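You operate a simulated robot arm through the tools that you are given. There is no shell and no other tool. Be economical: measure what you need, move in short steps, check, and stop when the job is done.

Carry out the task below with a simulated robot arm. There is one attempt and no reset: what you move stays moved.

JOB
Tidy up at the gridded mat. At the end: the orange weight is in the top drawer; the blue divider from the gridded mat is in the second drawer from the top; whatever was shut is shut again. Leave all else as you found it, and nothing knocked over (what rides in a drawer may roll over).

Only the result counts: the job must be done as asked and must still hold three seconds after the hand-in. Knocking over, shifting, dropping, spilling or breaking anything else fails it.

ROBOT AND FRAMES
A 6-joint arm with a two-finger parallel gripper, fixed in place. Base frame: the origin is at the foot of the arm, x ahead of it, y to its left, z up. Readings come in mm, rad, newtons and seconds.
With the tool pointing down near the work surface it reaches from about 280 to 640 mm from the base axis. Its first joint turns from -2.007 to 2.007 rad. Payload 3.43 kg.
The TCP is the grasp point between the finger pads, 34 mm short of the fingertips. In the tool frame z runs along the fingers and y along their closing line. The gripper opens to 128 mm. The fingers are 24 mm wide and 12 mm thick; the gripper's body (48 by 130 mm) begins 96 mm behind the TCP.
Orientation is that of the tool frame in the base frame, as a unit quaternion [w, x, y, z]. With the fingers straight down and closing along the base's y, the tool's x points along the base's -x, its y along +y and its z along -z.

CONTROLS
- The arm moves only by the tool arm_command. Its arguments are lists of equal length, an entry for each row: "offset": the shift along the tool's x, y, z in units of 20 mm (1.0 is 20 mm), a list of three; "rotation": the turn, a rotation vector about the tool's x, y, z in units of 8 degrees (1.0 is 8 degrees), a list of three; "grip": the gripper command, from -1 (shut) to 1 (fully open), values between in proportion. In form: {"offset": [[dx, dy, dz], ...], "rotation": [[rx, ry, rz], ...], "grip": [grip, ...]}. A call has 1 to 12 rows; each row shifts and turns the commanded pose from where the row before left it, along the tool's axes as they then stand. A call with a number of a shift or a turn outside -1 to 1 is refused whole. Rows are played at 5 a second. More than 50 mm and 0.15 rad between two rows, or a gripper value outside its range, and nothing of the call is played. Where a pose cannot be reached the arm comes as near as it can. A force on the tool above 40 N (or 10 N above the force at the start of the call, whichever is more), or a blocked arm, ends the call early, and 0.2 s more pass. The fingers move at their own pace (about 153 mm/s each) and stop on an object; they squeeze with about 42 N. The grip force told is the motor's: it shows also when the fingers shut on nothing. Time passes only in rows, and 0.2 s behind the last, so rows that do not move let the fingers close. The reply holds the time, the measured pose of the TCP, the force on the tool along the base axes, the opening and the grip force, in the units named above and with some noise, with the torque about the TCP (base axes, N m) and any sound that the robot's microphone picked up, and new pictures: "views" is both (left out), scene, wrist or none.
- Cameras (640 x 400 px; columns grow to the right, rows downward): "scene" is fixed at [213.7, -657.3, 1272.3]; the picture's right is [0.96, -0.28, 0.00], its down [-0.11, -0.37, -0.92] and it looks along [0.25, 0.89, -0.38] (base axes); focal length 344 px, centre (320, 200). "wrist" rides on the gripper at [76, -11, -160] in the tool frame; the picture's right is [0.15, 0.99, 0.00], its down [-0.88, 0.13, -0.46] and it looks along [-0.45, 0.07, 0.89] (tool axes); focal length 234 px, centre (320, 200). There is no depth. A picture from a camera that has moved, and an enlarged one, comes with that camera's place and axes in the base frame and with its lens. The place of the scene camera against the robot may be out by one fixed shift of up to 12 mm in any direction.
- raise_lower(by): slides the trunk up (or, below 0, down) by that many mm; the arm rides with it, the base frame stays. It gives what a move gives, with no picture.
- inspect(camera, box): a new picture of the part [left, top, right, bottom] of that camera's present view, enlarged. The clock stands still meanwhile.
- sign_off(): hands the job in; it is judged then, once.

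Work in short steps. Places have to be worked out from the pictures, the camera data and where the tool is seen: move nearer, look again, correct. Check each grasp and each placing, and mend what went wrong. You have 120 turns and 200 pictures in all, those below and enlarged ones among them. Open the gripper and draw the arm clear of the work before you hand the job in, unless the task says otherwise; then end with one line.

The tools are called after "Request:" by a JSON object that holds its "name" and its "arguments". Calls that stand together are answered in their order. arm_command: Moves the arm, as the interface text tells. Its arguments: {"type":"object","properties":{"offset":{"type":"array"},"rotation":{"type":"array"},"grip":{"type":"array"},"views":{"type":"string","enum":["both","scene","wrist","none"]}},"required":["offset","rotation","grip"]} The other tools are called the same way: raise_lower (by) slides the trunk up or down; inspect (camera, box) takes an enlarged picture of a part of a camera's view; sign_off () hands the job in.

At the start:

```text
clock: 0.0
eef_pos: [496.9, 119.0, 1181.9]
tool_rot: [0.0, 0.0, 1.0, 0.0]
ft_force: [-0.5, 0.6, -0.3]
ft_torque: [0.03, 0.0, 0.0]
width: 128.2
grip_force: 0.0
trunk travel left (down, up): [-725.0, 265.0]
```

scene: 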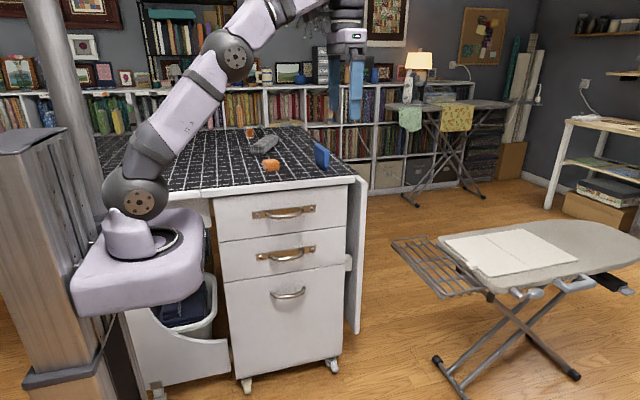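
wrist: 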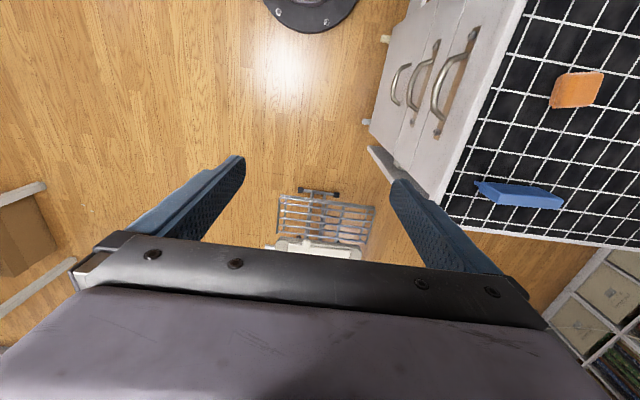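

The pictures show a drawer unit with three drawers facing −y, and the orange weight and the blue divider on the mat. I'll look closer before moving.

Request:
{"name": "inspect", "arguments": {"camera": "scene", "box": [200, 110, 380, 222]}}

Request:
{"name": "inspect", "arguments": {"camera": "scene", "box": [190, 180, 380, 390]}}

Request:
{"name": "inspect", "arguments": {"camera": "wrist", "box": [360, 0, 640, 250]}}

```text
3.56 times, centred on (290, 166) of scene
camera zoom: at [213.7, -657.3, 1272.3], right [0.96, -0.28, 0.0], down [-0.11, -0.37, -0.92], along [0.25, 0.89, -0.38], focal length 1221 px, centre (427, 321)
```

zoom: 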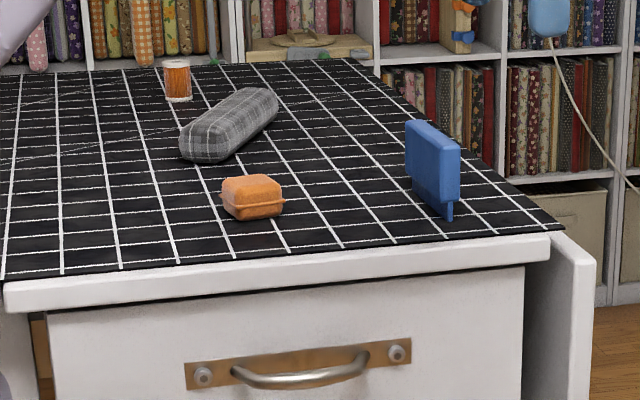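

```text
1.90 times, centred on (285, 285) of scene
camera zoom: at [213.7, -657.3, 1272.3], right [0.96, -0.28, 0.0], down [-0.11, -0.37, -0.92], along [0.25, 0.89, -0.38], focal length 654 px, centre (387, 38)
```

zoom: 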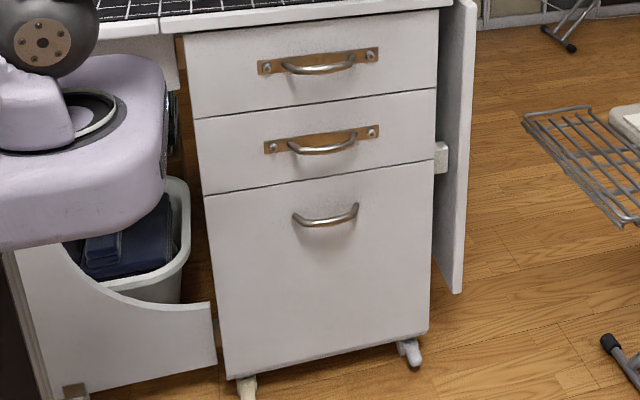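

```text
1.60 times, centred on (500, 125) of wrist
camera zoom: at [420.3, 106.8, 1341.4], right [-0.15, 0.99, 0.0], down [0.88, 0.13, 0.46], along [0.45, 0.07, -0.89], focal length 375 px, centre (32, 320)
```

zoom: 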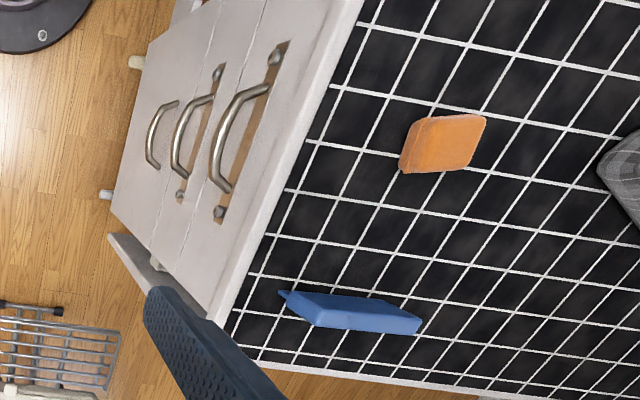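

The cabinet is square to x/y: desk edge at y≈393, z≈900, and the top handle at about (385, 354, 798) with its bar along x. I'll turn the tool to point along +y, with the fingers closing vertically, to take the handle.

Request:
{"name": "arm_command", "arguments": {"offset": [[0, 0, 0], [0, 0, 0], [0, 0, 0], [0, 0, 0], [0, 0, 0], [0, 0, 0], [0, 0, 0], [0, 0, 0], [0, 0, 0], [0, 0, 0], [0, 0, 0], [0, 0, 0]], "rotation": [[-1, 0, 0], [-1, 0, 0], [-1, 0, 0], [-1, 0, 0], [-1, 0, 0], [-1, 0, 0], [-1, 0, 0], [-1, 0, 0], [-1, 0, 0], [-1, 0, 0], [-1, 0, 0], [-0.25, 0, 0]], "grip": [1, 1, 1, 1, 1, 1, 1, 1, 1, 1, 1, 1]}}

```text
clock: 2.6
eef_pos: [496.8, 116.5, 1182.8]
tool_rot: [0.0, 0.0, 0.707, 0.708]
ft_force: [0.6, 0.0, -0.7]
ft_torque: [-0.04, -0.02, 0.0]
width: 128.1
grip_force: 0.2
trunk travel left (down, up): [-725.0, 265.0]
camera wrist: at [420.0, -42.4, 1170.6], right [-0.15, 0.0, 0.99], down [0.88, -0.46, 0.13], along [0.45, 0.89, 0.07], focal length 234 px, centre (320, 200)
```

scene: 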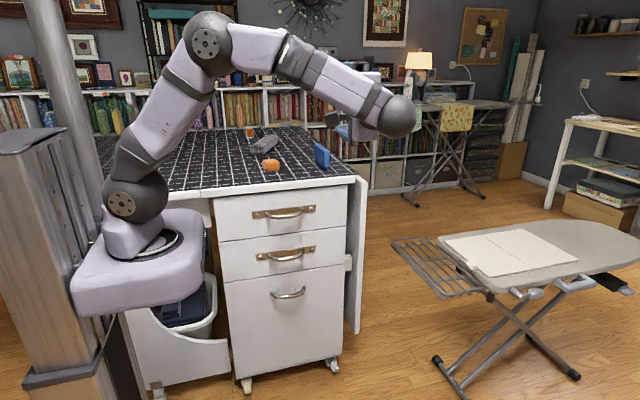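
wrist: 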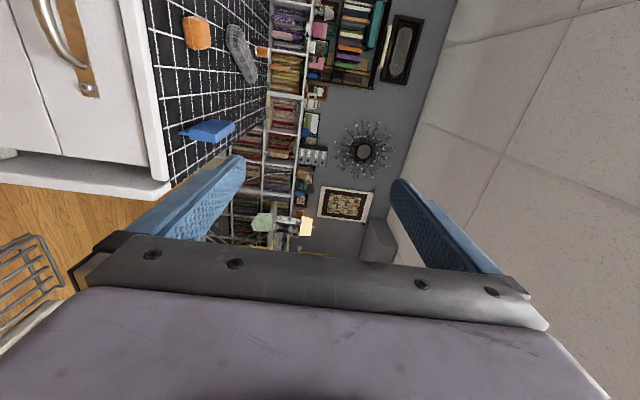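

The pose works. I move to (385, 200, 800) in front of the top handle.

Request:
{"name": "arm_command", "arguments": {"offset": [[0.5, -1, 0], [0.5, -1, 0], [0.5, -1, 0], [0.5, -1, 0], [0.5, -1, 0], [0.5, -1, 0], [0.5, -1, 0], [0.5, -1, 0], [0.5, -1, 0], [0.5, -1, 0], [0.5, -1, 0], [0.1, -1, 0]], "rotation": [[0, 0, 0], [0, 0, 0], [0, 0, 0], [0, 0, 0], [0, 0, 0], [0, 0, 0], [0, 0, 0], [0, 0, 0], [0, 0, 0], [0, 0, 0], [0, 0, 0], [0, 0, 0]], "grip": [1, 1, 1, 1, 1, 1, 1, 1, 1, 1, 1, 1], "views": "none"}}

Request:
{"name": "arm_command", "arguments": {"offset": [[0, -1, 0], [0, -1, 0], [0, -1, 0], [0, -1, 0.5], [0, -1, 1], [0, -1, 1], [0, -1, 1], [0, 0, 0]], "rotation": [[0, 0, 0], [0, 0, 0], [0, 0, 0], [0, 0, 0], [0, 0, 0], [0, 0, 0], [0, 0, 0], [0, 0, 0]], "grip": [0.5, 0.2, 0, 0, 0, 0, 0, 0]}}

```text
clock: 5.2
eef_pos: [385.4, 117.4, 941.7]
tool_rot: [0.0, 0.0, 0.707, 0.707]
ft_force: [0.4, 0.9, -0.6]
ft_torque: [0.01, -0.01, -0.01]
width: 128.0
grip_force: 0.1
trunk travel left (down, up): [-725.0, 265.0]
```

```text
clock: 7.0
eef_pos: [384.9, 186.8, 802.7]
tool_rot: [0.0, 0.0, 0.707, 0.707]
ft_force: [-0.3, 0.3, -0.5]
ft_torque: [-0.01, 0.01, -0.01]
width: 63.9
grip_force: 0.1
trunk travel left (down, up): [-725.0, 265.0]
camera wrist: at [309.4, 27.7, 790.9], right [-0.15, 0.0, 0.99], down [0.88, -0.46, 0.13], along [0.45, 0.89, 0.07], focal length 234 px, centre (320, 200)
```

scene: 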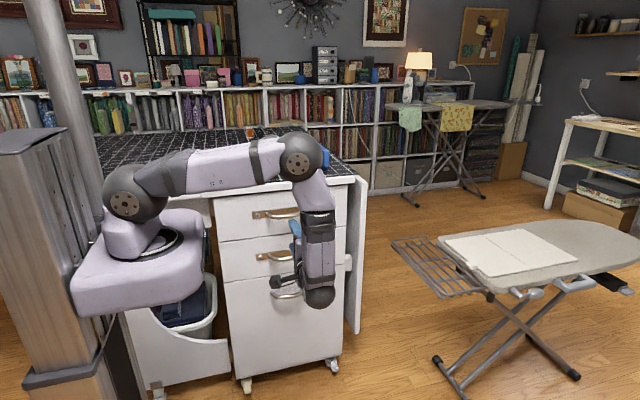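
wrist: 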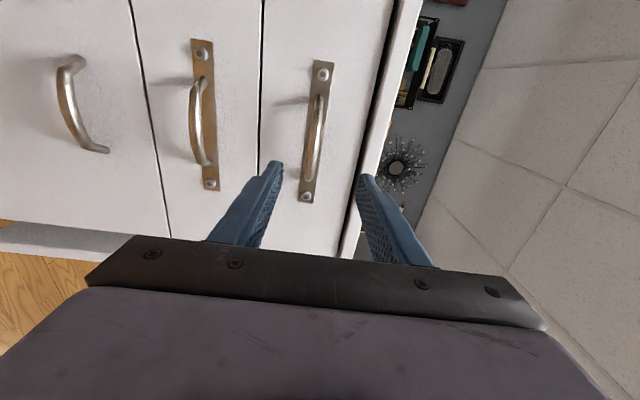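

The top handle's bar comes out at x≈380, z≈797. I advance to y≈335 with the fingers straddling it.

Request:
{"name": "arm_command", "arguments": {"offset": [[0.2, -0.25, 1], [0, 0, 1], [0, 0, 1], [0, 0, 1], [0, 0, 1], [0, 0, 1], [0, 0, 1], [0, 0, 0.4], [0, 0, 0]], "rotation": [[0, 0, 0], [0, 0, 0], [0, 0, 0], [0, 0, 0], [0, 0, 0], [0, 0, 0], [0, 0, 0], [0, 0, 0], [0, 0, 0]], "grip": [0, 0, 0, 0, 0, 0, 0, 0, 0]}}

```text
clock: 9.0
eef_pos: [379.6, 336.8, 796.0]
tool_rot: [0.0, 0.0, 0.707, 0.707]
ft_force: [-0.2, -0.2, -0.5]
ft_torque: [0.02, 0.03, -0.01]
width: 63.9
grip_force: 0.1
trunk travel left (down, up): [-725.0, 265.0]
camera wrist: at [303.5, 176.8, 784.9], right [-0.15, 0.0, 0.99], down [0.88, -0.46, 0.13], along [0.45, 0.89, 0.07], focal length 234 px, centre (320, 200)
```

scene: 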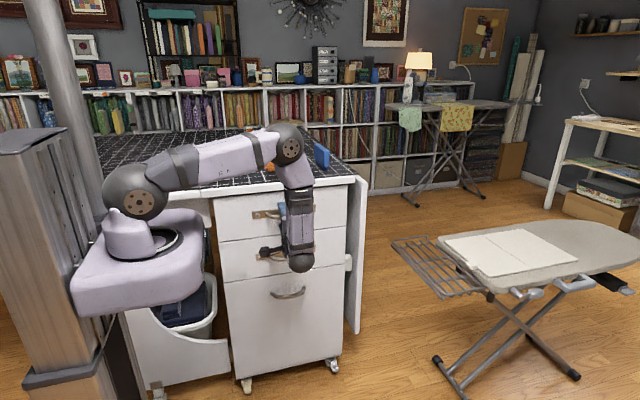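
wrist: 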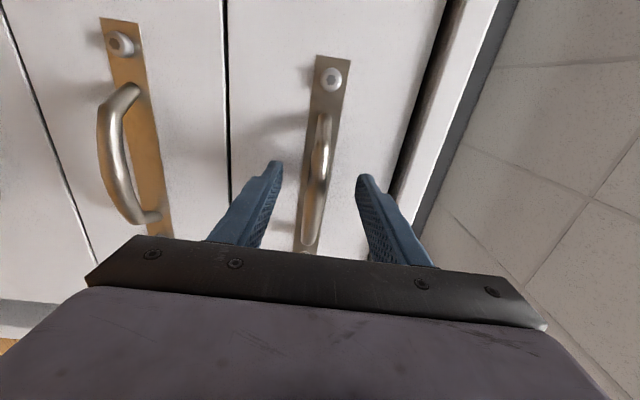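

The bar sits between the fingers. I advance about 14 mm more and close.

Request:
{"name": "arm_command", "arguments": {"offset": [[0, 0, 0.35], [0, 0, 0.35], [0, 0, 0], [0, 0, 0], [0, 0, 0], [0, 0, 0]], "rotation": [[0, 0, 0], [0, 0, 0], [0, 0, 0], [0, 0, 0], [0, 0, 0], [0, 0, 0]], "grip": [0, 0, -1, -1, -1, -1], "views": "wrist"}}

```text
clock: 10.4
eef_pos: [382.0, 351.3, 794.8]
tool_rot: [-0.001, 0.001, 0.71, 0.704]
ft_force: [-3.6, -4.1, -22.1]
ft_torque: [-0.02, -0.3, -1.2]
width: 16.6
grip_force: 45.2
trunk travel left (down, up): [-725.0, 265.0]
camera wrist: at [304.4, 190.4, 783.9], right [-0.14, 0.01, 0.99], down [0.88, -0.45, 0.13], along [0.45, 0.89, 0.06], focal length 234 px, centre (320, 200)
```

wrist: 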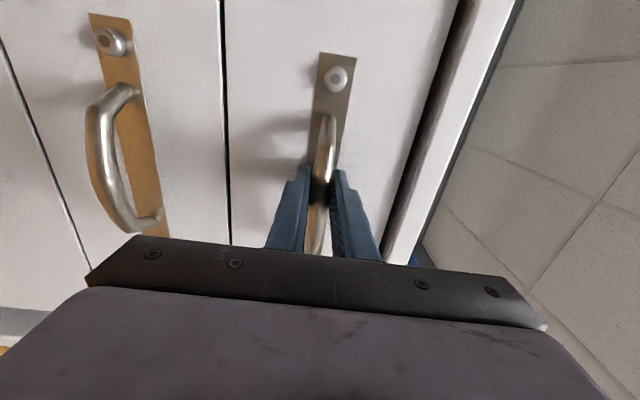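

The handle is gripped (16.6 mm). The force says the bar is slightly lower, so I ease down 2 mm and pull along −y.

Request:
{"name": "arm_command", "arguments": {"offset": [[0, -0.12, 0], [0, 0, -0.3], [0, 0, -0.5], [0, 0, -0.5], [0, 0, -0.5], [0, 0, -0.5], [0, 0, -0.5], [0, 0, -0.5], [0, 0, -0.5], [0, 0, -0.5], [0, 0, -0.5], [0, 0, -0.5]], "rotation": [[0, 0, 0], [0, 0, 0], [0, 0, 0], [0, 0, 0], [0, 0, 0], [0, 0, 0], [0, 0, 0], [0, 0, 0], [0, 0, 0], [0, 0, 0], [0, 0, 0], [0, 0, 0]], "grip": [-1, -1, -1, -1, -1, -1, -1, -1, -1, -1, -1, -1]}}

```text
clock: 13.0
eef_pos: [380.6, 244.5, 793.9]
tool_rot: [0.0, 0.001, 0.708, 0.706]
ft_force: [-2.4, -1.6, -12.5]
ft_torque: [-0.09, -0.03, 0.83]
width: 16.8
grip_force: 44.9
trunk travel left (down, up): [-725.0, 265.0]
camera wrist: at [304.5, 84.4, 782.6], right [-0.15, 0.0, 0.99], down [0.88, -0.46, 0.13], along [0.45, 0.89, 0.06], focal length 234 px, centre (320, 200)
```

scene: 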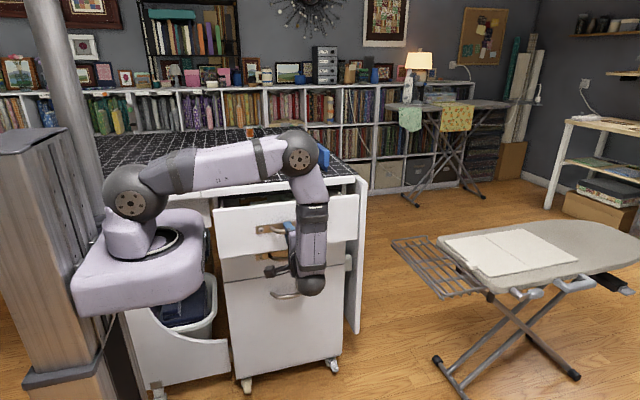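
wrist: 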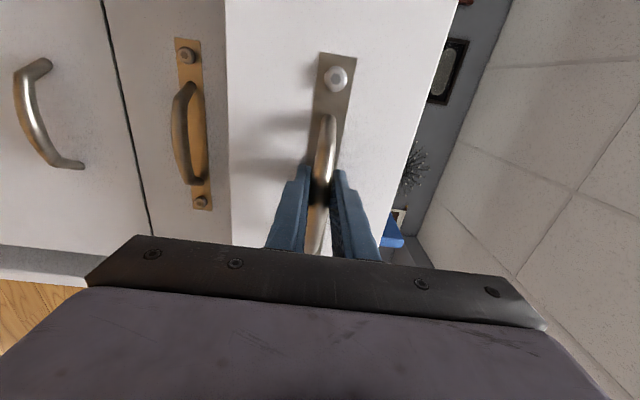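

The drawer slides freely and is about 107 mm open. I pull about 90 mm more.

Request:
{"name": "arm_command", "arguments": {"offset": [[0, -0.06, -0.5], [0, 0, -0.5], [0, 0, -0.5], [0, 0, -0.5], [0, 0, -0.5], [0, 0, -0.5], [0, 0, -0.5], [0, 0, -0.5], [0, 0, -0.5], [0, 0, 0]], "rotation": [[0, 0, 0], [0, 0, 0], [0, 0, 0], [0, 0, 0], [0, 0, 0], [0, 0, 0], [0, 0, 0], [0, 0, 0], [0, 0, 0], [0, 0, 0]], "grip": [-1, -1, -1, -1, -1, -1, -1, -1, -1, -1], "views": "scene"}}

```text
clock: 15.2
eef_pos: [381.4, 156.0, 793.5]
tool_rot: [0.0, 0.0, 0.707, 0.707]
ft_force: [2.3, 0.0, 0.4]
ft_torque: [-0.05, 0.03, -0.91]
width: 16.9
grip_force: 44.6
trunk travel left (down, up): [-725.0, 265.0]
```

scene: 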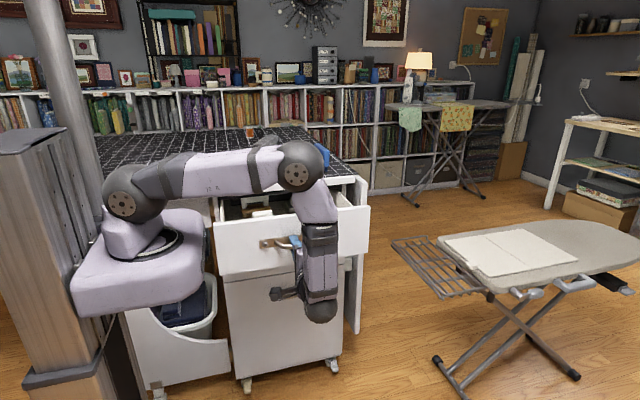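

The top drawer is open by about 195 mm. I release, back off and rise.

Request:
{"name": "arm_command", "arguments": {"offset": [[0, 0, 0], [0, 0, 0], [0, 0, -0.5], [0, 0, -1], [0, 0, -1], [0, 0, -1], [0, 1, 0], [0, 1, 0], [0, 1, 0], [0, 1, 0], [0, 1, 0], [0, 1, 0]], "rotation": [[0, 0, 0], [0, 0, 0], [0, 0, 0], [0, 0, 0], [0, 0, 0], [0, 0, 0], [0, 0, 0], [0, 0, 0], [0, 0, 0], [0, 0, 0], [0, 0, 0], [0, 0, 0]], "grip": [0, 0, 0, 0, 0, 0, 0, 0, 0, 0, 0, 0], "views": "none"}}

Request:
{"name": "arm_command", "arguments": {"offset": [[0, 1, 0], [0, 1, 0], [0, 1, 0], [0, 1, 0], [0, 1, 0], [0, 1, 0], [0, 1, 0], [0, 1, 0], [0, 1, 0], [0, 0, 0]], "rotation": [[0, 0, 0], [0, 0, 0], [0, 0, 0], [0, 0, 0], [0, 0, 0], [0, 0, 0], [0, 0, 0], [0, 0, 0], [0, 0, 0], [0, 0, 0]], "grip": [0, 0, 0, 0, 0, 0, 0, 0, 0, 0]}}

```text
clock: 17.8
eef_pos: [381.4, 86.2, 914.1]
tool_rot: [0.0, 0.0, 0.706, 0.708]
ft_force: [-0.9, -0.2, 0.1]
ft_torque: [0.02, -0.01, 0.01]
width: 64.1
grip_force: 0.1
trunk travel left (down, up): [-725.0, 265.0]
```

```text
clock: 20.0
eef_pos: [380.8, 85.8, 1094.2]
tool_rot: [0.001, 0.0, 0.707, 0.707]
ft_force: [0.1, 0.4, 0.4]
ft_torque: [0.01, -0.01, -0.01]
width: 63.8
grip_force: 0.1
trunk travel left (down, up): [-725.0, 265.0]
camera wrist: at [304.6, -74.6, 1081.8], right [-0.15, 0.0, 0.99], down [0.88, -0.46, 0.13], along [0.45, 0.89, 0.07], focal length 234 px, centre (320, 200)
```

scene: 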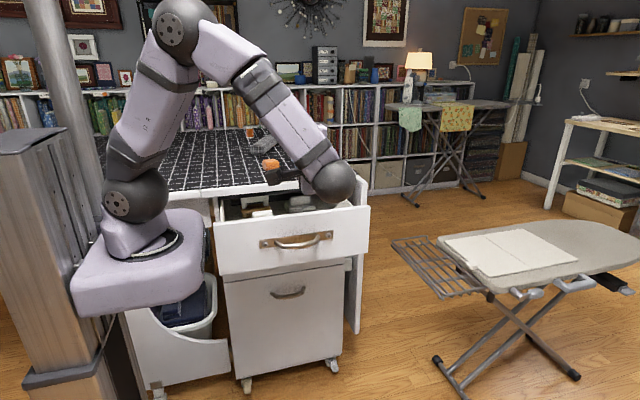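
wrist: 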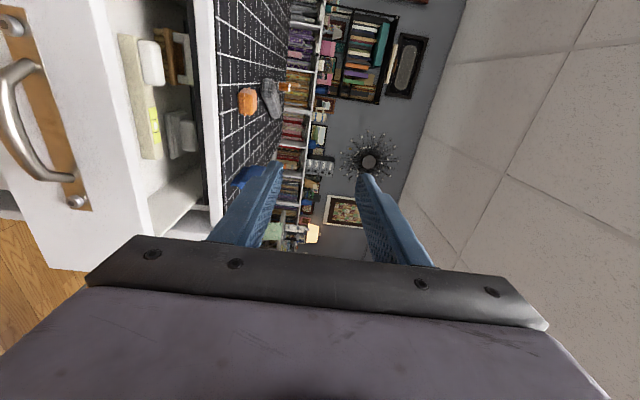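

The drawer already has contents, so I need a free spot in it. I turn the tool down and move over the drawer edge to see both the drawer and the mat.

Request:
{"name": "arm_command", "arguments": {"offset": [[0, 0, 0], [0, 0, 0], [0, 0, 0], [0, 0, 0], [0, 0, 0], [0, 0, 0], [0, 0, 0], [0, 0, 0], [0, 0, 0], [0, 0, 0], [0, 0, 0], [0, 0, 0]], "rotation": [[1, 0, 0], [1, 0, 0], [1, 0, 0], [1, 0, 0], [1, 0, 0], [1, 0, 0], [1, 0, 0], [1, 0, 0], [1, 0, 0], [1, 0, 0], [1, 0, 0], [0.25, 0, 0]], "grip": [0, 0, 0, 0, 0, 0, 0, 0, 0, 0, 0, 0], "views": "none"}}

Request:
{"name": "arm_command", "arguments": {"offset": [[0, 1, 0], [0, 1, 0], [0, 1, 0], [0, 1, 0], [0, 1, 0], [0, 1, 0], [0, 1, 0], [0, 1, 0], [0, 1, 0], [0, 1, 0], [0, 0, 0]], "rotation": [[0, 0, 0], [0, 0, 0], [0, 0, 0], [0, 0, 0], [0, 0, 0], [0, 0, 0], [0, 0, 0], [0, 0, 0], [0, 0, 0], [0, 0, 0], [0, 0, 0]], "grip": [0, 0, 0, 0, 0, 0, 0, 0, 0, 0, 0]}}

```text
clock: 22.6
eef_pos: [381.3, 84.0, 1094.9]
tool_rot: [0.001, 0.0, 1.0, 0.0]
ft_force: [0.4, 0.4, -1.2]
ft_torque: [0.01, 0.03, 0.02]
width: 63.9
grip_force: 0.1
trunk travel left (down, up): [-725.0, 265.0]
```

```text
clock: 25.0
eef_pos: [380.4, 282.9, 1092.8]
tool_rot: [0.0, -0.001, 1.0, 0.0]
ft_force: [0.4, -0.4, 0.2]
ft_torque: [0.04, 0.02, 0.03]
width: 63.8
grip_force: 0.1
trunk travel left (down, up): [-725.0, 265.0]
camera wrist: at [303.9, 271.9, 1252.0], right [-0.15, 0.99, 0.0], down [0.88, 0.13, 0.46], along [0.45, 0.07, -0.89], focal length 234 px, centre (320, 200)
```

scene: 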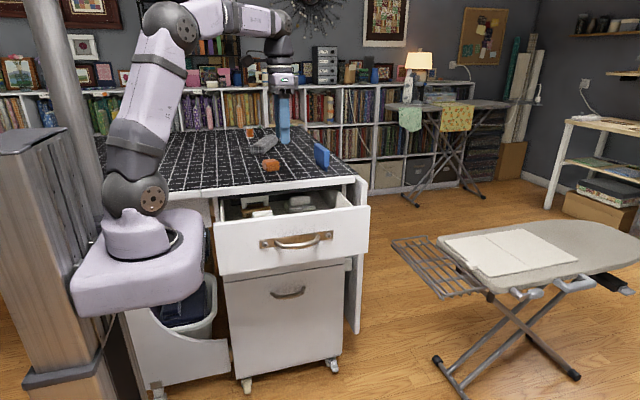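
wrist: 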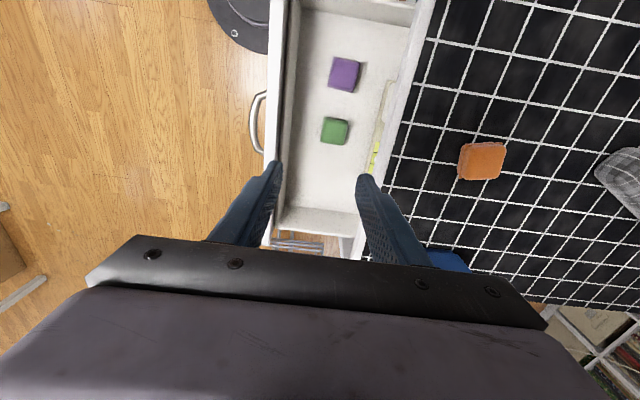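

I zoom in on the drawer interior and the orange weight.

Request:
{"name": "inspect", "arguments": {"camera": "wrist", "box": [240, 0, 440, 240]}}

Request:
{"name": "inspect", "arguments": {"camera": "wrist", "box": [400, 80, 600, 280]}}

Request:
{"name": "inspect", "arguments": {"camera": "scene", "box": [200, 120, 380, 280]}}

```text
1.67 times, centred on (340, 120) of wrist
camera zoom: at [303.9, 271.9, 1252.0], right [-0.15, 0.99, 0.0], down [0.88, 0.13, 0.46], along [0.45, 0.07, -0.89], focal length 390 px, centre (287, 333)
```

zoom: 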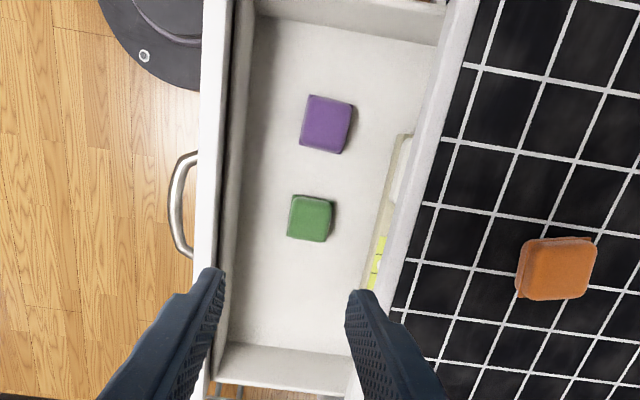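

```text
2.00 times, centred on (500, 180) of wrist
camera zoom: at [303.9, 271.9, 1252.0], right [-0.15, 0.99, 0.0], down [0.88, 0.13, 0.46], along [0.45, 0.07, -0.89], focal length 468 px, centre (-40, 240)
```

zoom: 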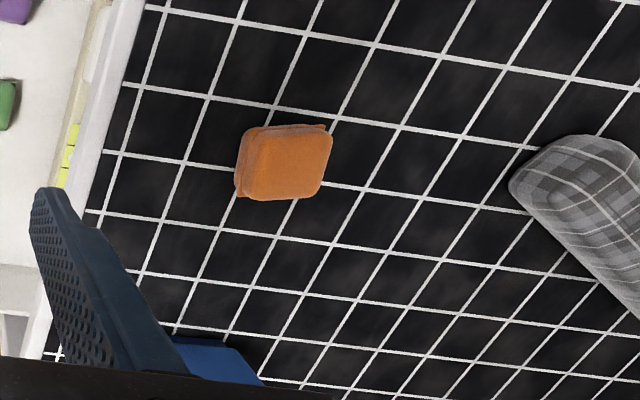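

```text
2.50 times, centred on (290, 200) of scene
camera zoom: at [213.7, -657.3, 1272.3], right [0.96, -0.28, 0.0], down [-0.11, -0.37, -0.92], along [0.25, 0.89, -0.38], focal length 859 px, centre (395, 200)
```

zoom: 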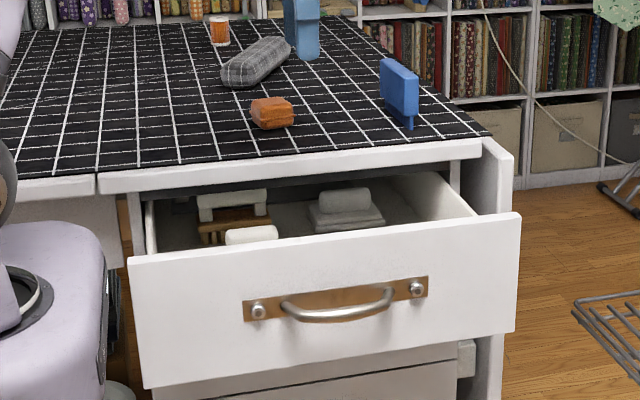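

The drawer floor has a free area around (490, 290), clear of the green, purple and other contents. The weight is at about (374, 529), yawed about 10°, so I move above it with the gripper wider.

Request:
{"name": "arm_command", "arguments": {"offset": [[0, 1, 0], [0, 1, 0], [0, 1, 0], [0, 1, 0], [0, 1, 0], [0, 1, 0], [0, 1, 0.3], [0, 1, 0.5], [0, 1, 0.5], [0, 1, 0.5], [0.1, 1, 0.5], [0.1, 1, 0.5]], "rotation": [[0, 0, 0], [0, 0, 0], [0, 0, 0], [0, 0, 0], [0, 0, 0], [0, 0, 0], [0, 0, 0], [0, 0, 0], [0, 0, 0], [0, 0, 0], [0, 0, 0], [0, 0, 0]], "grip": [0.5, 0.5, 0.5, 0.5, 0.5, 0.5, 0.5, 0.5, 0.5, 0.5, 0.5, 0.5]}}

```text
clock: 27.6
eef_pos: [350.0, 476.3, 1019.3]
tool_rot: [0.0, 0.0, 1.0, 0.0]
ft_force: [0.7, 0.4, -0.2]
ft_torque: [-0.05, 0.0, -0.02]
width: 96.2
grip_force: 0.0
out of reach, approached as far as the arm can: row 7, 8, 9, 10, 11, 12
trunk travel left (down, up): [-725.0, 265.0]
camera wrist: at [273.9, 463.8, 1178.4], right [-0.15, 0.99, 0.0], down [0.88, 0.13, 0.46], along [0.45, 0.07, -0.89], focal length 234 px, centre (320, 200)
```

scene: 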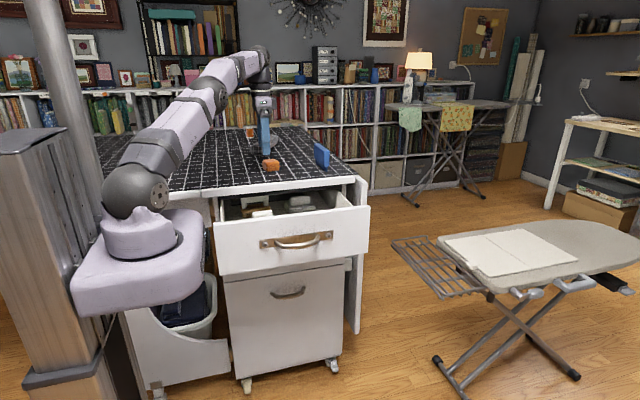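
wrist: 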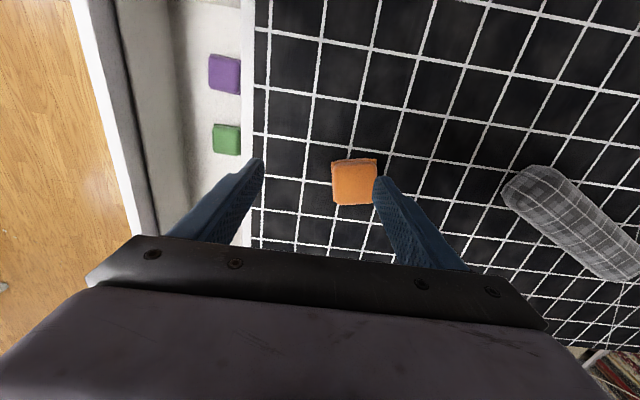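

The reach is limited because the shoulder sits low, so I raise the trunk and then bring the arm back down.

Request:
{"name": "raise_lower", "arguments": {"by": 240}}

```text
clock: 30.1
eef_pos: [350.9, 473.9, 1260.5]
tool_rot: [0.0, -0.001, 1.0, -0.001]
ft_force: [-0.3, -0.6, 0.5]
ft_torque: [0.0, 0.01, 0.0]
width: 96.2
grip_force: 0.2
trunk travel left (down, up): [-965.0, 25.0]
```

I lower the arm 240 mm relative to the trunk.

Request:
{"name": "arm_command", "arguments": {"offset": [[0, 0, 1], [0, 0, 1], [0, 0, 1], [0, 0, 1], [0, 0, 1], [0, 0, 1], [0, 0, 1], [0, 0, 1], [0, 0, 1], [0, 0, 1], [0, 0, 1], [0, 0, 1]], "rotation": [[0, 0, 0], [0, 0, 0], [0, 0, 0], [0, 0, 0], [0, 0, 0], [0, 0, 0], [0, 0, 0], [0, 0, 0], [0, 0, 0], [0, 0, 0], [0, 0, 0], [0, 0, 0]], "grip": [0.5, 0.5, 0.5, 0.5, 0.5, 0.5, 0.5, 0.5, 0.5, 0.5, 0.5, 0.5], "views": "wrist"}}

```text
clock: 32.7
eef_pos: [350.7, 473.7, 1021.2]
tool_rot: [0.0, 0.0, 1.0, 0.0]
ft_force: [0.0, -0.1, -0.3]
ft_torque: [-0.02, -0.04, 0.0]
width: 96.0
grip_force: 0.1
trunk travel left (down, up): [-965.0, 25.0]
camera wrist: at [274.1, 462.5, 1178.7], right [-0.15, 0.99, 0.0], down [0.88, 0.13, 0.46], along [0.45, 0.07, -0.89], focal length 234 px, centre (320, 200)
```

wrist: 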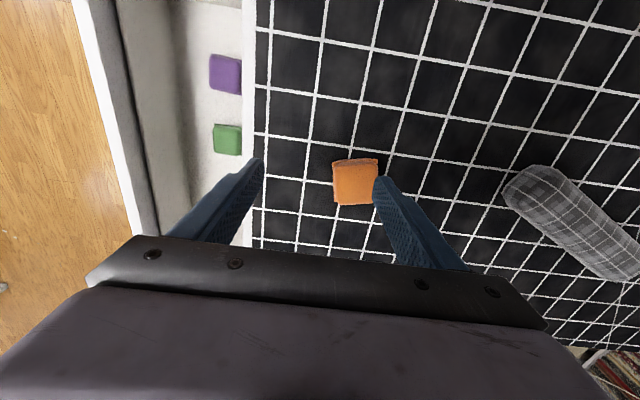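

From both views the weight's top is at about (373, 521, 925). I move over it, turn 10° and lower a little.

Request:
{"name": "arm_command", "arguments": {"offset": [[-0.55, 1, 0], [-0.55, 1, 0], [0, 0.35, 0.5], [0, 0, 0.5], [0, 0, 0.5], [0, 0, 0]], "rotation": [[0, 0, 0], [0, 0, 0], [0, 0, 0], [0, 0, -0.6], [0, 0, -0.65], [0, 0, 0]], "grip": [0.6, 0.6, 0.6, 0.6, 0.6, 0.6]}}

```text
clock: 34.1
eef_pos: [370.3, 515.0, 990.3]
tool_rot: [0.0, -0.088, 0.996, 0.0]
ft_force: [0.2, -0.6, 0.3]
ft_torque: [0.02, 0.01, -0.01]
width: 102.3
grip_force: 0.0
out of reach, approached as far as the arm can: row 3
trunk travel left (down, up): [-965.0, 25.0]
camera wrist: at [296.7, 491.5, 1149.2], right [-0.32, 0.95, 0.0], down [0.84, 0.28, 0.46], along [0.43, 0.14, -0.89], focal length 234 px, centre (320, 200)
```

scene: 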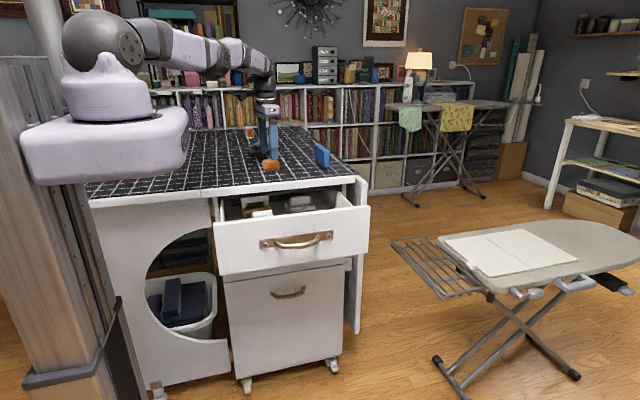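
wrist: 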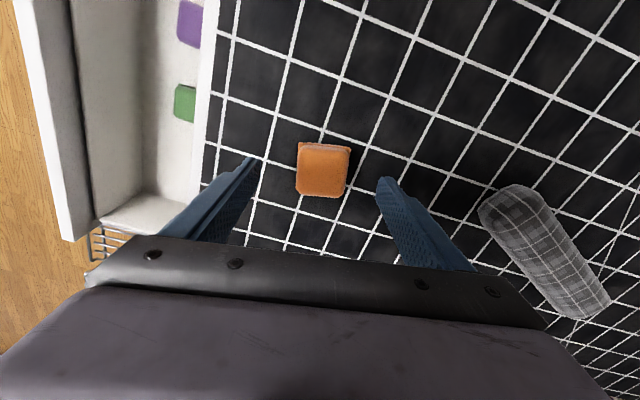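

The weight is centred between the fingers. I lower 50 mm and check.

Request:
{"name": "arm_command", "arguments": {"offset": [[0, 0.15, 0.5], [0, 0, 0.5], [0, 0, 0.5], [0, 0, 0.5], [0, 0, 0.5], [0, 0, 0]], "rotation": [[0, 0, 0], [0, 0, 0], [0, 0, 0], [0, 0, 0], [0, 0, 0], [0, 0, 0]], "grip": [0.6, 0.6, 0.6, 0.6, 0.6, 0.6]}}

Request:
{"name": "inspect", "arguments": {"camera": "scene", "box": [220, 100, 340, 190]}}

```text
clock: 35.5
eef_pos: [366.7, 512.5, 940.7]
tool_rot: [0.0, -0.087, 0.996, 0.0]
ft_force: [-0.9, 0.4, 0.5]
ft_torque: [-0.03, 0.02, 0.0]
width: 102.3
grip_force: 0.1
out of reach, approached as far as the arm can: row 1, 5
trunk travel left (down, up): [-965.0, 25.0]
camera wrist: at [292.1, 487.8, 1099.5], right [-0.32, 0.95, 0.0], down [0.84, 0.28, 0.46], along [0.43, 0.14, -0.89], focal length 234 px, centre (320, 200)
```

scene: 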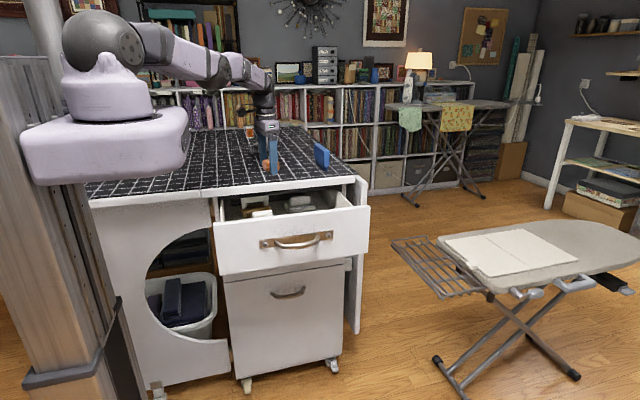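
wrist: 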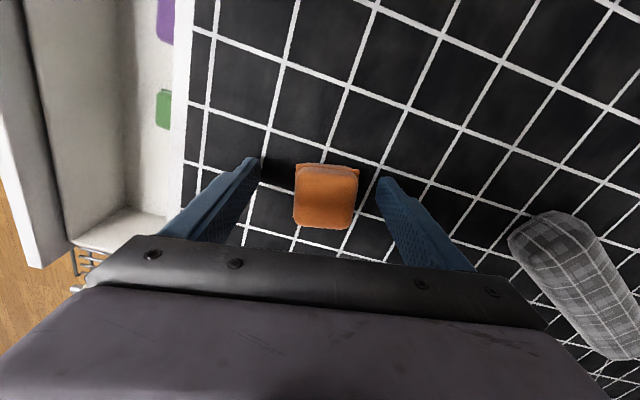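

```text
4.44 times, centred on (280, 145) of scene
camera zoom: at [213.7, -657.3, 1272.3], right [0.96, -0.28, 0.0], down [-0.11, -0.37, -0.92], along [0.25, 0.89, -0.38], focal length 1526 px, centre (498, 444)
```

zoom: 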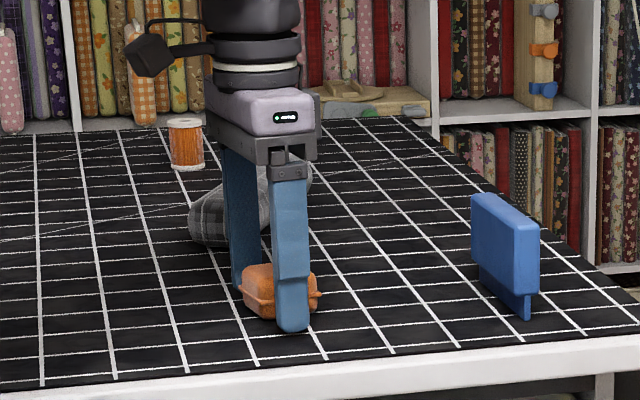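

The fingers straddle the weight with the tips about 907 high. I lower 8 mm with the trunk and then close.

Request:
{"name": "raise_lower", "arguments": {"by": -8}}

Request:
{"name": "arm_command", "arguments": {"offset": [[0, 0, 0], [0, 0, 0], [0, 0, 0], [0, 0, 0], [0, 0, 0]], "rotation": [[0, 0, 0], [0, 0, 0], [0, 0, 0], [0, 0, 0], [0, 0, 0]], "grip": [-0.2, -1, -1, -1, -1]}}

```text
clock: 36.1
eef_pos: [366.0, 510.6, 937.3]
tool_rot: [0.002, -0.088, 0.996, 0.001]
ft_force: [-1.1, -1.7, 22.4]
ft_torque: [-1.32, 0.09, -0.17]
width: 102.8
grip_force: 0.3
trunk travel left (down, up): [-957.0, 33.0]
```

```text
clock: 37.3
eef_pos: [364.7, 509.5, 936.4]
tool_rot: [0.002, -0.088, 0.996, 0.002]
ft_force: [7.5, -14.5, 32.0]
ft_torque: [-1.5, 0.06, 0.2]
width: 49.7
grip_force: 42.0
trunk travel left (down, up): [-957.0, 33.0]
camera wrist: at [292.0, 483.7, 1095.7], right [-0.32, 0.95, 0.0], down [0.84, 0.28, 0.46], along [0.44, 0.15, -0.89], focal length 234 px, centre (320, 200)
```

scene: 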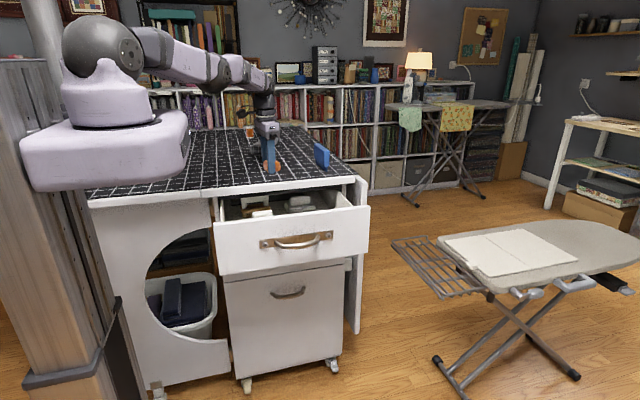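
wrist: 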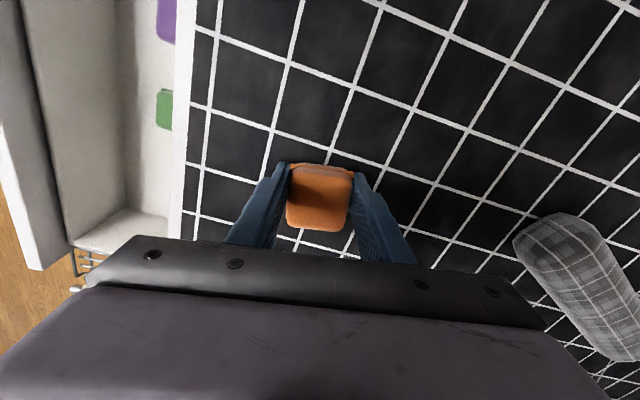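

The tips touched the mat (mat z≈903) and the weight is gripped at 49.7 mm. I lift.

Request:
{"name": "arm_command", "arguments": {"offset": [[0, 0, -0.5], [0, 0, -0.5], [0, 0, -1], [0, 0, -1], [0, 0, -1], [0, 0, 0]], "rotation": [[0, 0, 0], [0, 0, 0], [0, 0, 0], [0, 0, 0], [0, 0, 0], [0, 0, 0]], "grip": [-1, -1, -1, -1, -1, -1], "views": "scene"}}

```text
clock: 38.7
eef_pos: [364.7, 512.2, 1012.1]
tool_rot: [0.001, -0.088, 0.996, -0.001]
ft_force: [-0.3, 0.2, -2.7]
ft_torque: [-0.02, 0.03, -0.02]
width: 49.6
grip_force: 41.7
trunk travel left (down, up): [-957.0, 33.0]
```

scene: 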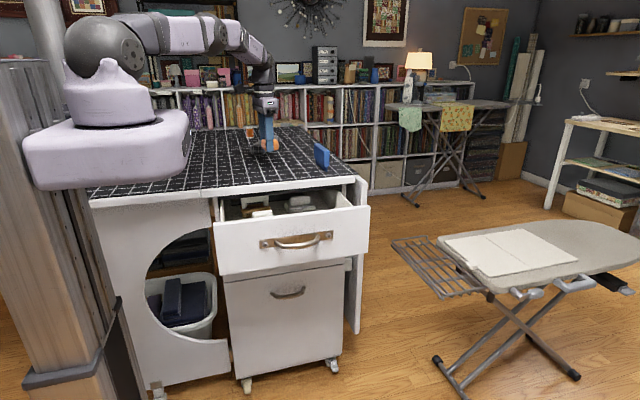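

The weight is held (about 0.27 kg). I turn back straight and carry it to above the free spot (490, 292).

Request:
{"name": "arm_command", "arguments": {"offset": [[0, 0, 0], [0, 0, 0], [-0.6, -1, 0], [-0.6, -1, 0], [-0.6, -1, 0], [-0.6, -1, 0], [-0.6, -1, 0], [-0.6, -1, 0], [-0.6, -1, 0], [-0.6, -1, 0], [-0.6, -1, 0], [-0.8, -1, 0]], "rotation": [[0, 0, 0.6], [0, 0, 0.65], [0, 0, 0], [0, 0, 0], [0, 0, 0], [0, 0, 0], [0, 0, 0], [0, 0, 0], [0, 0, 0], [0, 0, 0], [0, 0, 0], [0, 0, 0]], "grip": [-1, -1, -1, -1, -1, -1, -1, -1, -1, -1, -1, -1]}}

```text
clock: 41.3
eef_pos: [491.8, 312.3, 1012.4]
tool_rot: [0.0, 0.0, 1.0, 0.0]
ft_force: [0.4, 0.1, -2.6]
ft_torque: [0.04, 0.05, 0.04]
width: 49.5
grip_force: 41.8
trunk travel left (down, up): [-957.0, 33.0]
camera wrist: at [413.9, 300.4, 1172.5], right [-0.15, 0.99, 0.0], down [0.88, 0.13, 0.46], along [0.45, 0.07, -0.89], focal length 234 px, centre (320, 200)
```

scene: 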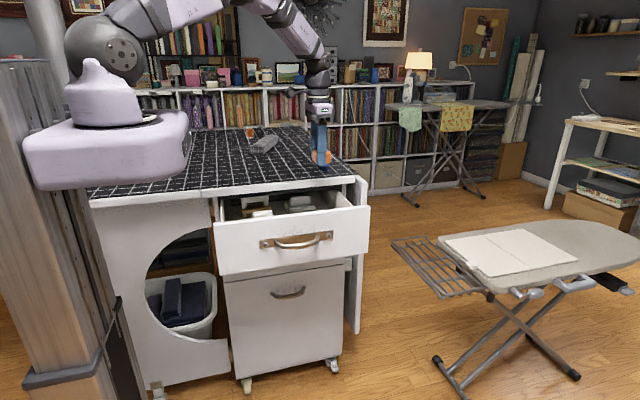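
wrist: 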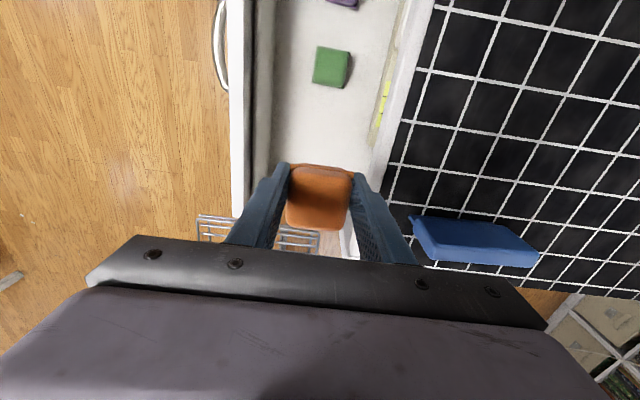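

I lower into the drawer at about (480, 297), stopping short of the floor.

Request:
{"name": "arm_command", "arguments": {"offset": [[0.5, -0.75, 0], [0, 0, 1], [0, 0, 1], [0, 0, 1], [0, 0, 1], [0, 0, 1], [0, 0, 1], [0, 0, 1], [0, 0, 1], [0, 0, 1], [0, 0, 1], [0, 0, 0]], "rotation": [[0, 0, 0], [0, 0, 0], [0, 0, 0], [0, 0, 0], [0, 0, 0], [0, 0, 0], [0, 0, 0], [0, 0, 0], [0, 0, 0], [0, 0, 0], [0, 0, 0], [0, 0, 0]], "grip": [-1, -1, -1, -1, -1, -1, -1, -1, -1, -1, -1, -1]}}

```text
clock: 43.9
eef_pos: [477.8, 298.1, 810.5]
tool_rot: [0.0, 0.0, 1.0, 0.0]
ft_force: [0.1, 0.2, -3.0]
ft_torque: [0.01, 0.02, -0.01]
width: 49.6
grip_force: 42.0
trunk travel left (down, up): [-957.0, 33.0]
camera wrist: at [402.3, 286.2, 969.9], right [-0.15, 0.99, 0.0], down [0.88, 0.13, 0.46], along [0.45, 0.07, -0.89], focal length 234 px, centre (320, 200)
```

scene: 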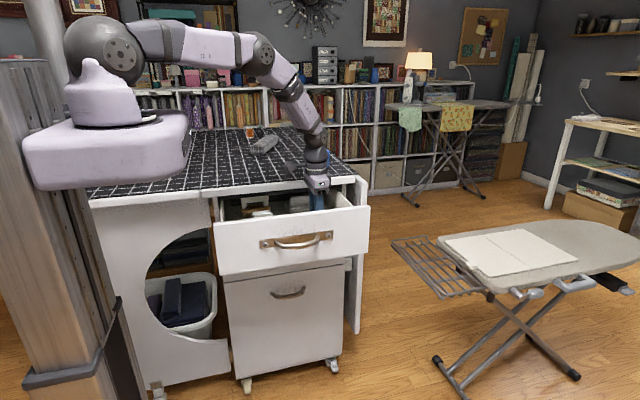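
wrist: 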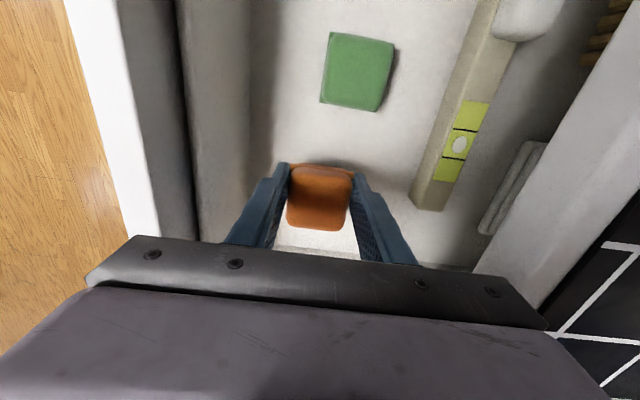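

The spot is clear. I lower the rest of the way in fine steps, watching for contact.

Request:
{"name": "arm_command", "arguments": {"offset": [[0, 0, 0.5], [0, 0, 0.5], [0, 0, 0.4], [0, 0, 0]], "rotation": [[0, 0, 0], [0, 0, 0], [0, 0, 0], [0, 0, 0]], "grip": [-1, -1, -1, -1], "views": "wrist"}}

```text
clock: 44.9
eef_pos: [479.9, 298.4, 784.8]
tool_rot: [0.0, 0.0, 1.0, 0.0]
ft_force: [0.8, -0.6, -2.7]
ft_torque: [0.01, 0.03, 0.02]
width: 49.4
grip_force: 41.9
trunk travel left (down, up): [-957.0, 33.0]
camera wrist: at [403.0, 285.9, 943.4], right [-0.15, 0.99, 0.0], down [0.88, 0.13, 0.46], along [0.45, 0.07, -0.89], focal length 234 px, centre (320, 200)
```

wrist: 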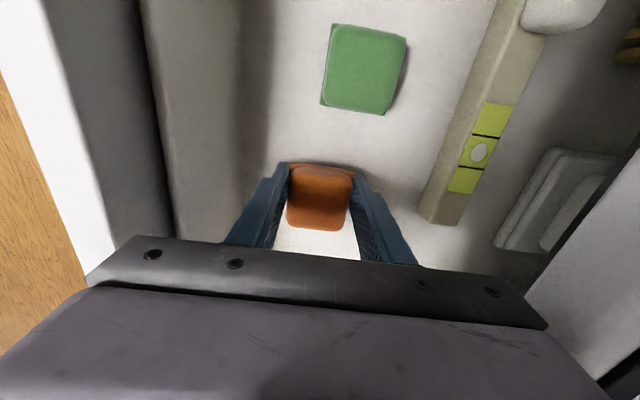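

Still clear, so I keep going in 5 mm steps.

Request:
{"name": "arm_command", "arguments": {"offset": [[0, 0, 0.25], [0, 0, 0.25], [0, 0, 0.25], [0, 0, 0]], "rotation": [[0, 0, 0], [0, 0, 0], [0, 0, 0], [0, 0, 0]], "grip": [-1, -1, -1, -1], "views": "none"}}

```text
clock: 45.9
eef_pos: [480.0, 298.1, 769.8]
tool_rot: [0.0, 0.0, 1.0, -0.001]
ft_force: [-1.6, 0.1, -1.4]
ft_torque: [-0.02, -0.05, 0.02]
width: 49.5
grip_force: 41.2
trunk travel left (down, up): [-957.0, 33.0]
```

Request:
{"name": "arm_command", "arguments": {"offset": [[0, 0, 0.2], [0, 0, 0.2], [0, 0, 0]], "rotation": [[0, 0, 0], [0, 0, 0], [0, 0, 0]], "grip": [-1, -1, -1], "views": "wrist"}}

```text
clock: 46.5
eef_pos: [480.5, 299.8, 769.3]
tool_rot: [0.002, 0.001, 1.0, 0.001]
ft_force: [-9.9, -2.4, 24.6]
ft_torque: [-0.87, 0.34, -0.34]
width: 49.4
grip_force: 42.3
trunk travel left (down, up): [-957.0, 33.0]
stopped in row 3: the force on the tool passed its limit at 42 N (the readings are from after the stop); the commanded pose is now the measured one
camera wrist: at [403.5, 287.9, 927.9], right [-0.15, 0.99, 0.0], down [0.88, 0.13, 0.46], along [0.45, 0.07, -0.89], focal length 234 px, centre (320, 200)
```

wrist: 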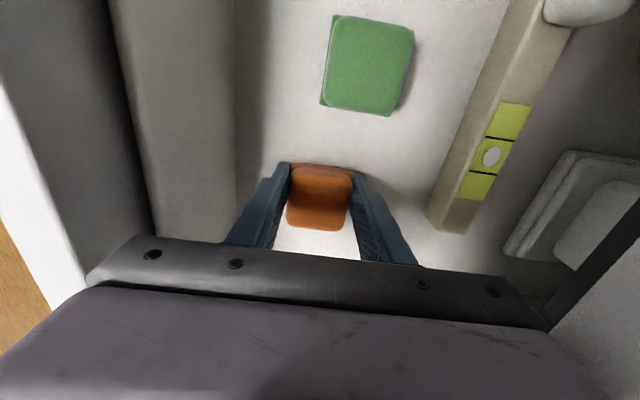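

The weight touches the floor (z≈736). I open gently and rise.

Request:
{"name": "arm_command", "arguments": {"offset": [[0, 0, -0.1], [0, 0, 0], [0, 0, 0], [0, 0, -0.5], [0, 0, -1], [0, 0, -1], [0, 0, -1], [0, 0, -1], [0, 0, -1], [0, 0, -1], [0, 0, -1], [0, 0, -1]], "rotation": [[0, 0, 0], [0, 0, 0], [0, 0, 0], [0, 0, 0], [0, 0, 0], [0, 0, 0], [0, 0, 0], [0, 0, 0], [0, 0, 0], [0, 0, 0], [0, 0, 0], [0, 0, 0]], "grip": [-0.1, 0.1, 0.15, 0.15, 0.15, 0.15, 0.15, 0.15, 0.15, 0.15, 0.15, 0.15]}}

```text
clock: 49.1
eef_pos: [480.2, 298.4, 939.9]
tool_rot: [0.001, 0.0, 1.0, 0.001]
ft_force: [0.8, -0.2, 0.4]
ft_torque: [0.02, 0.04, 0.05]
width: 73.8
grip_force: 0.1
trunk travel left (down, up): [-957.0, 33.0]
camera wrist: at [403.6, 287.0, 1097.7], right [-0.15, 0.99, 0.0], down [0.88, 0.13, 0.46], along [0.45, 0.07, -0.89], focal length 234 px, centre (320, 200)
```

scene: 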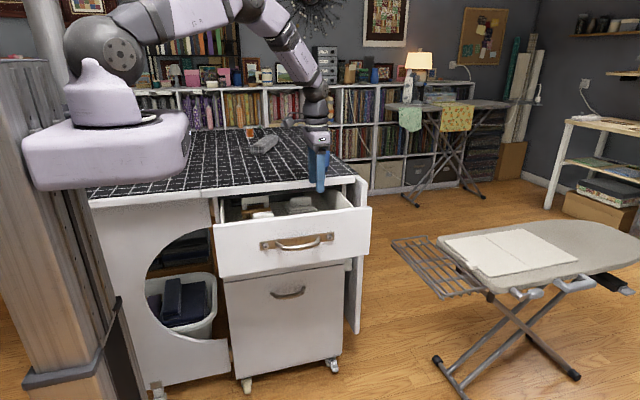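
wrist: 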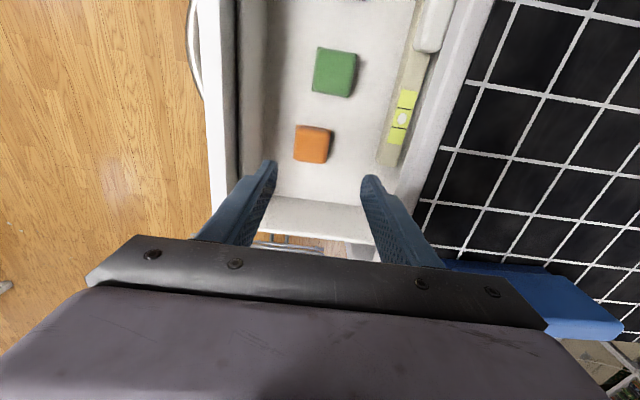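

The orange weight lies in the top drawer. I go up and back, to re-grip the handle and push the drawer shut.

Request:
{"name": "arm_command", "arguments": {"offset": [[0, 0, -1], [0, 0, -1], [0, 0, -1], [0, 0, -1], [0, 0, -1], [0, 0, -1], [0, 0, -1], [0, 0, -1]], "rotation": [[0, 0, 0], [0, 0, 0], [0, 0, 0], [0, 0, 0], [0, 0, 0], [0, 0, 0], [0, 0, 0], [0, 0, 0]], "grip": [0.15, 0.15, 0, 0, 0, 0, 0, 0], "views": "none"}}

Request:
{"name": "arm_command", "arguments": {"offset": [[0.42, -1, 0], [0.42, -1, 0], [0.42, -1, 0], [0.42, -1, 0], [0.42, -1, 0], [0.42, -1, 0], [0.42, -1, 0], [0.42, -1, 0], [0.42, -1, 0], [0.42, -1, 0], [0.42, -1, 0], [0.42, -1, 0]], "rotation": [[0, 0, 0], [0, 0, 0], [0, 0, 0], [0, 0, 0], [0, 0, 0], [0, 0, 0], [0, 0, 0], [0, 0, 0], [0, 0, 0], [0, 0, 0], [0, 0, 0], [0, 0, 0]], "grip": [0, 0, 0, 0, 0, 0, 0, 0, 0, 0, 0, 0], "views": "none"}}

Request:
{"name": "arm_command", "arguments": {"offset": [[0, 0, 0], [0, 0, 0], [0, 0, 0], [0, 0, 0], [0, 0, 0], [0, 0, 0], [0, 0, 0], [0, 0, 0], [0, 0, 0], [0, 0, 0], [0, 0, 0], [0, 0, 0]], "rotation": [[-1, 0, 0], [-1, 0, 0], [-1, 0, 0], [-1, 0, 0], [-1, 0, 0], [-1, 0, 0], [-1, 0, 0], [-1, 0, 0], [-1, 0, 0], [-1, 0, 0], [-1, 0, 0], [-0.25, 0, 0]], "grip": [0, 0, 0, 0, 0, 0, 0, 0, 0, 0, 0, 0], "views": "scene"}}

```text
clock: 50.9
eef_pos: [481.2, 298.0, 1098.7]
tool_rot: [0.002, 0.0, 1.0, 0.002]
ft_force: [0.1, 0.2, -0.2]
ft_torque: [-0.03, 0.02, 0.02]
width: 64.2
grip_force: 0.0
trunk travel left (down, up): [-957.0, 33.0]
```

```text
clock: 53.5
eef_pos: [380.0, 58.1, 1096.1]
tool_rot: [0.003, 0.0, 1.0, 0.002]
ft_force: [0.1, 0.4, 0.0]
ft_torque: [0.01, 0.01, -0.04]
width: 64.0
grip_force: 0.1
trunk travel left (down, up): [-957.0, 33.0]
```

```text
clock: 56.1
eef_pos: [380.4, 58.4, 1096.7]
tool_rot: [0.002, -0.002, 0.705, 0.709]
ft_force: [-0.5, 0.5, -0.5]
ft_torque: [0.03, 0.03, 0.0]
width: 63.7
grip_force: 0.2
trunk travel left (down, up): [-957.0, 33.0]
```

scene: 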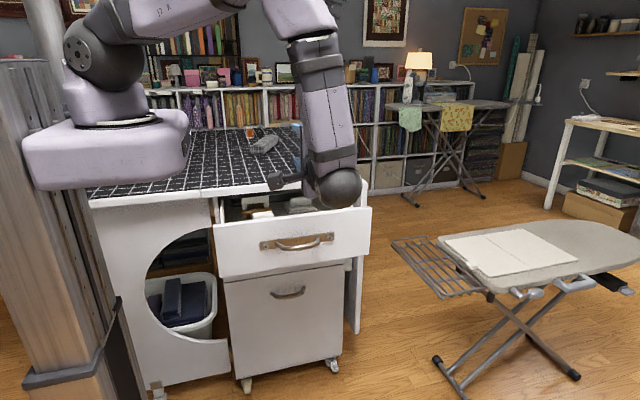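

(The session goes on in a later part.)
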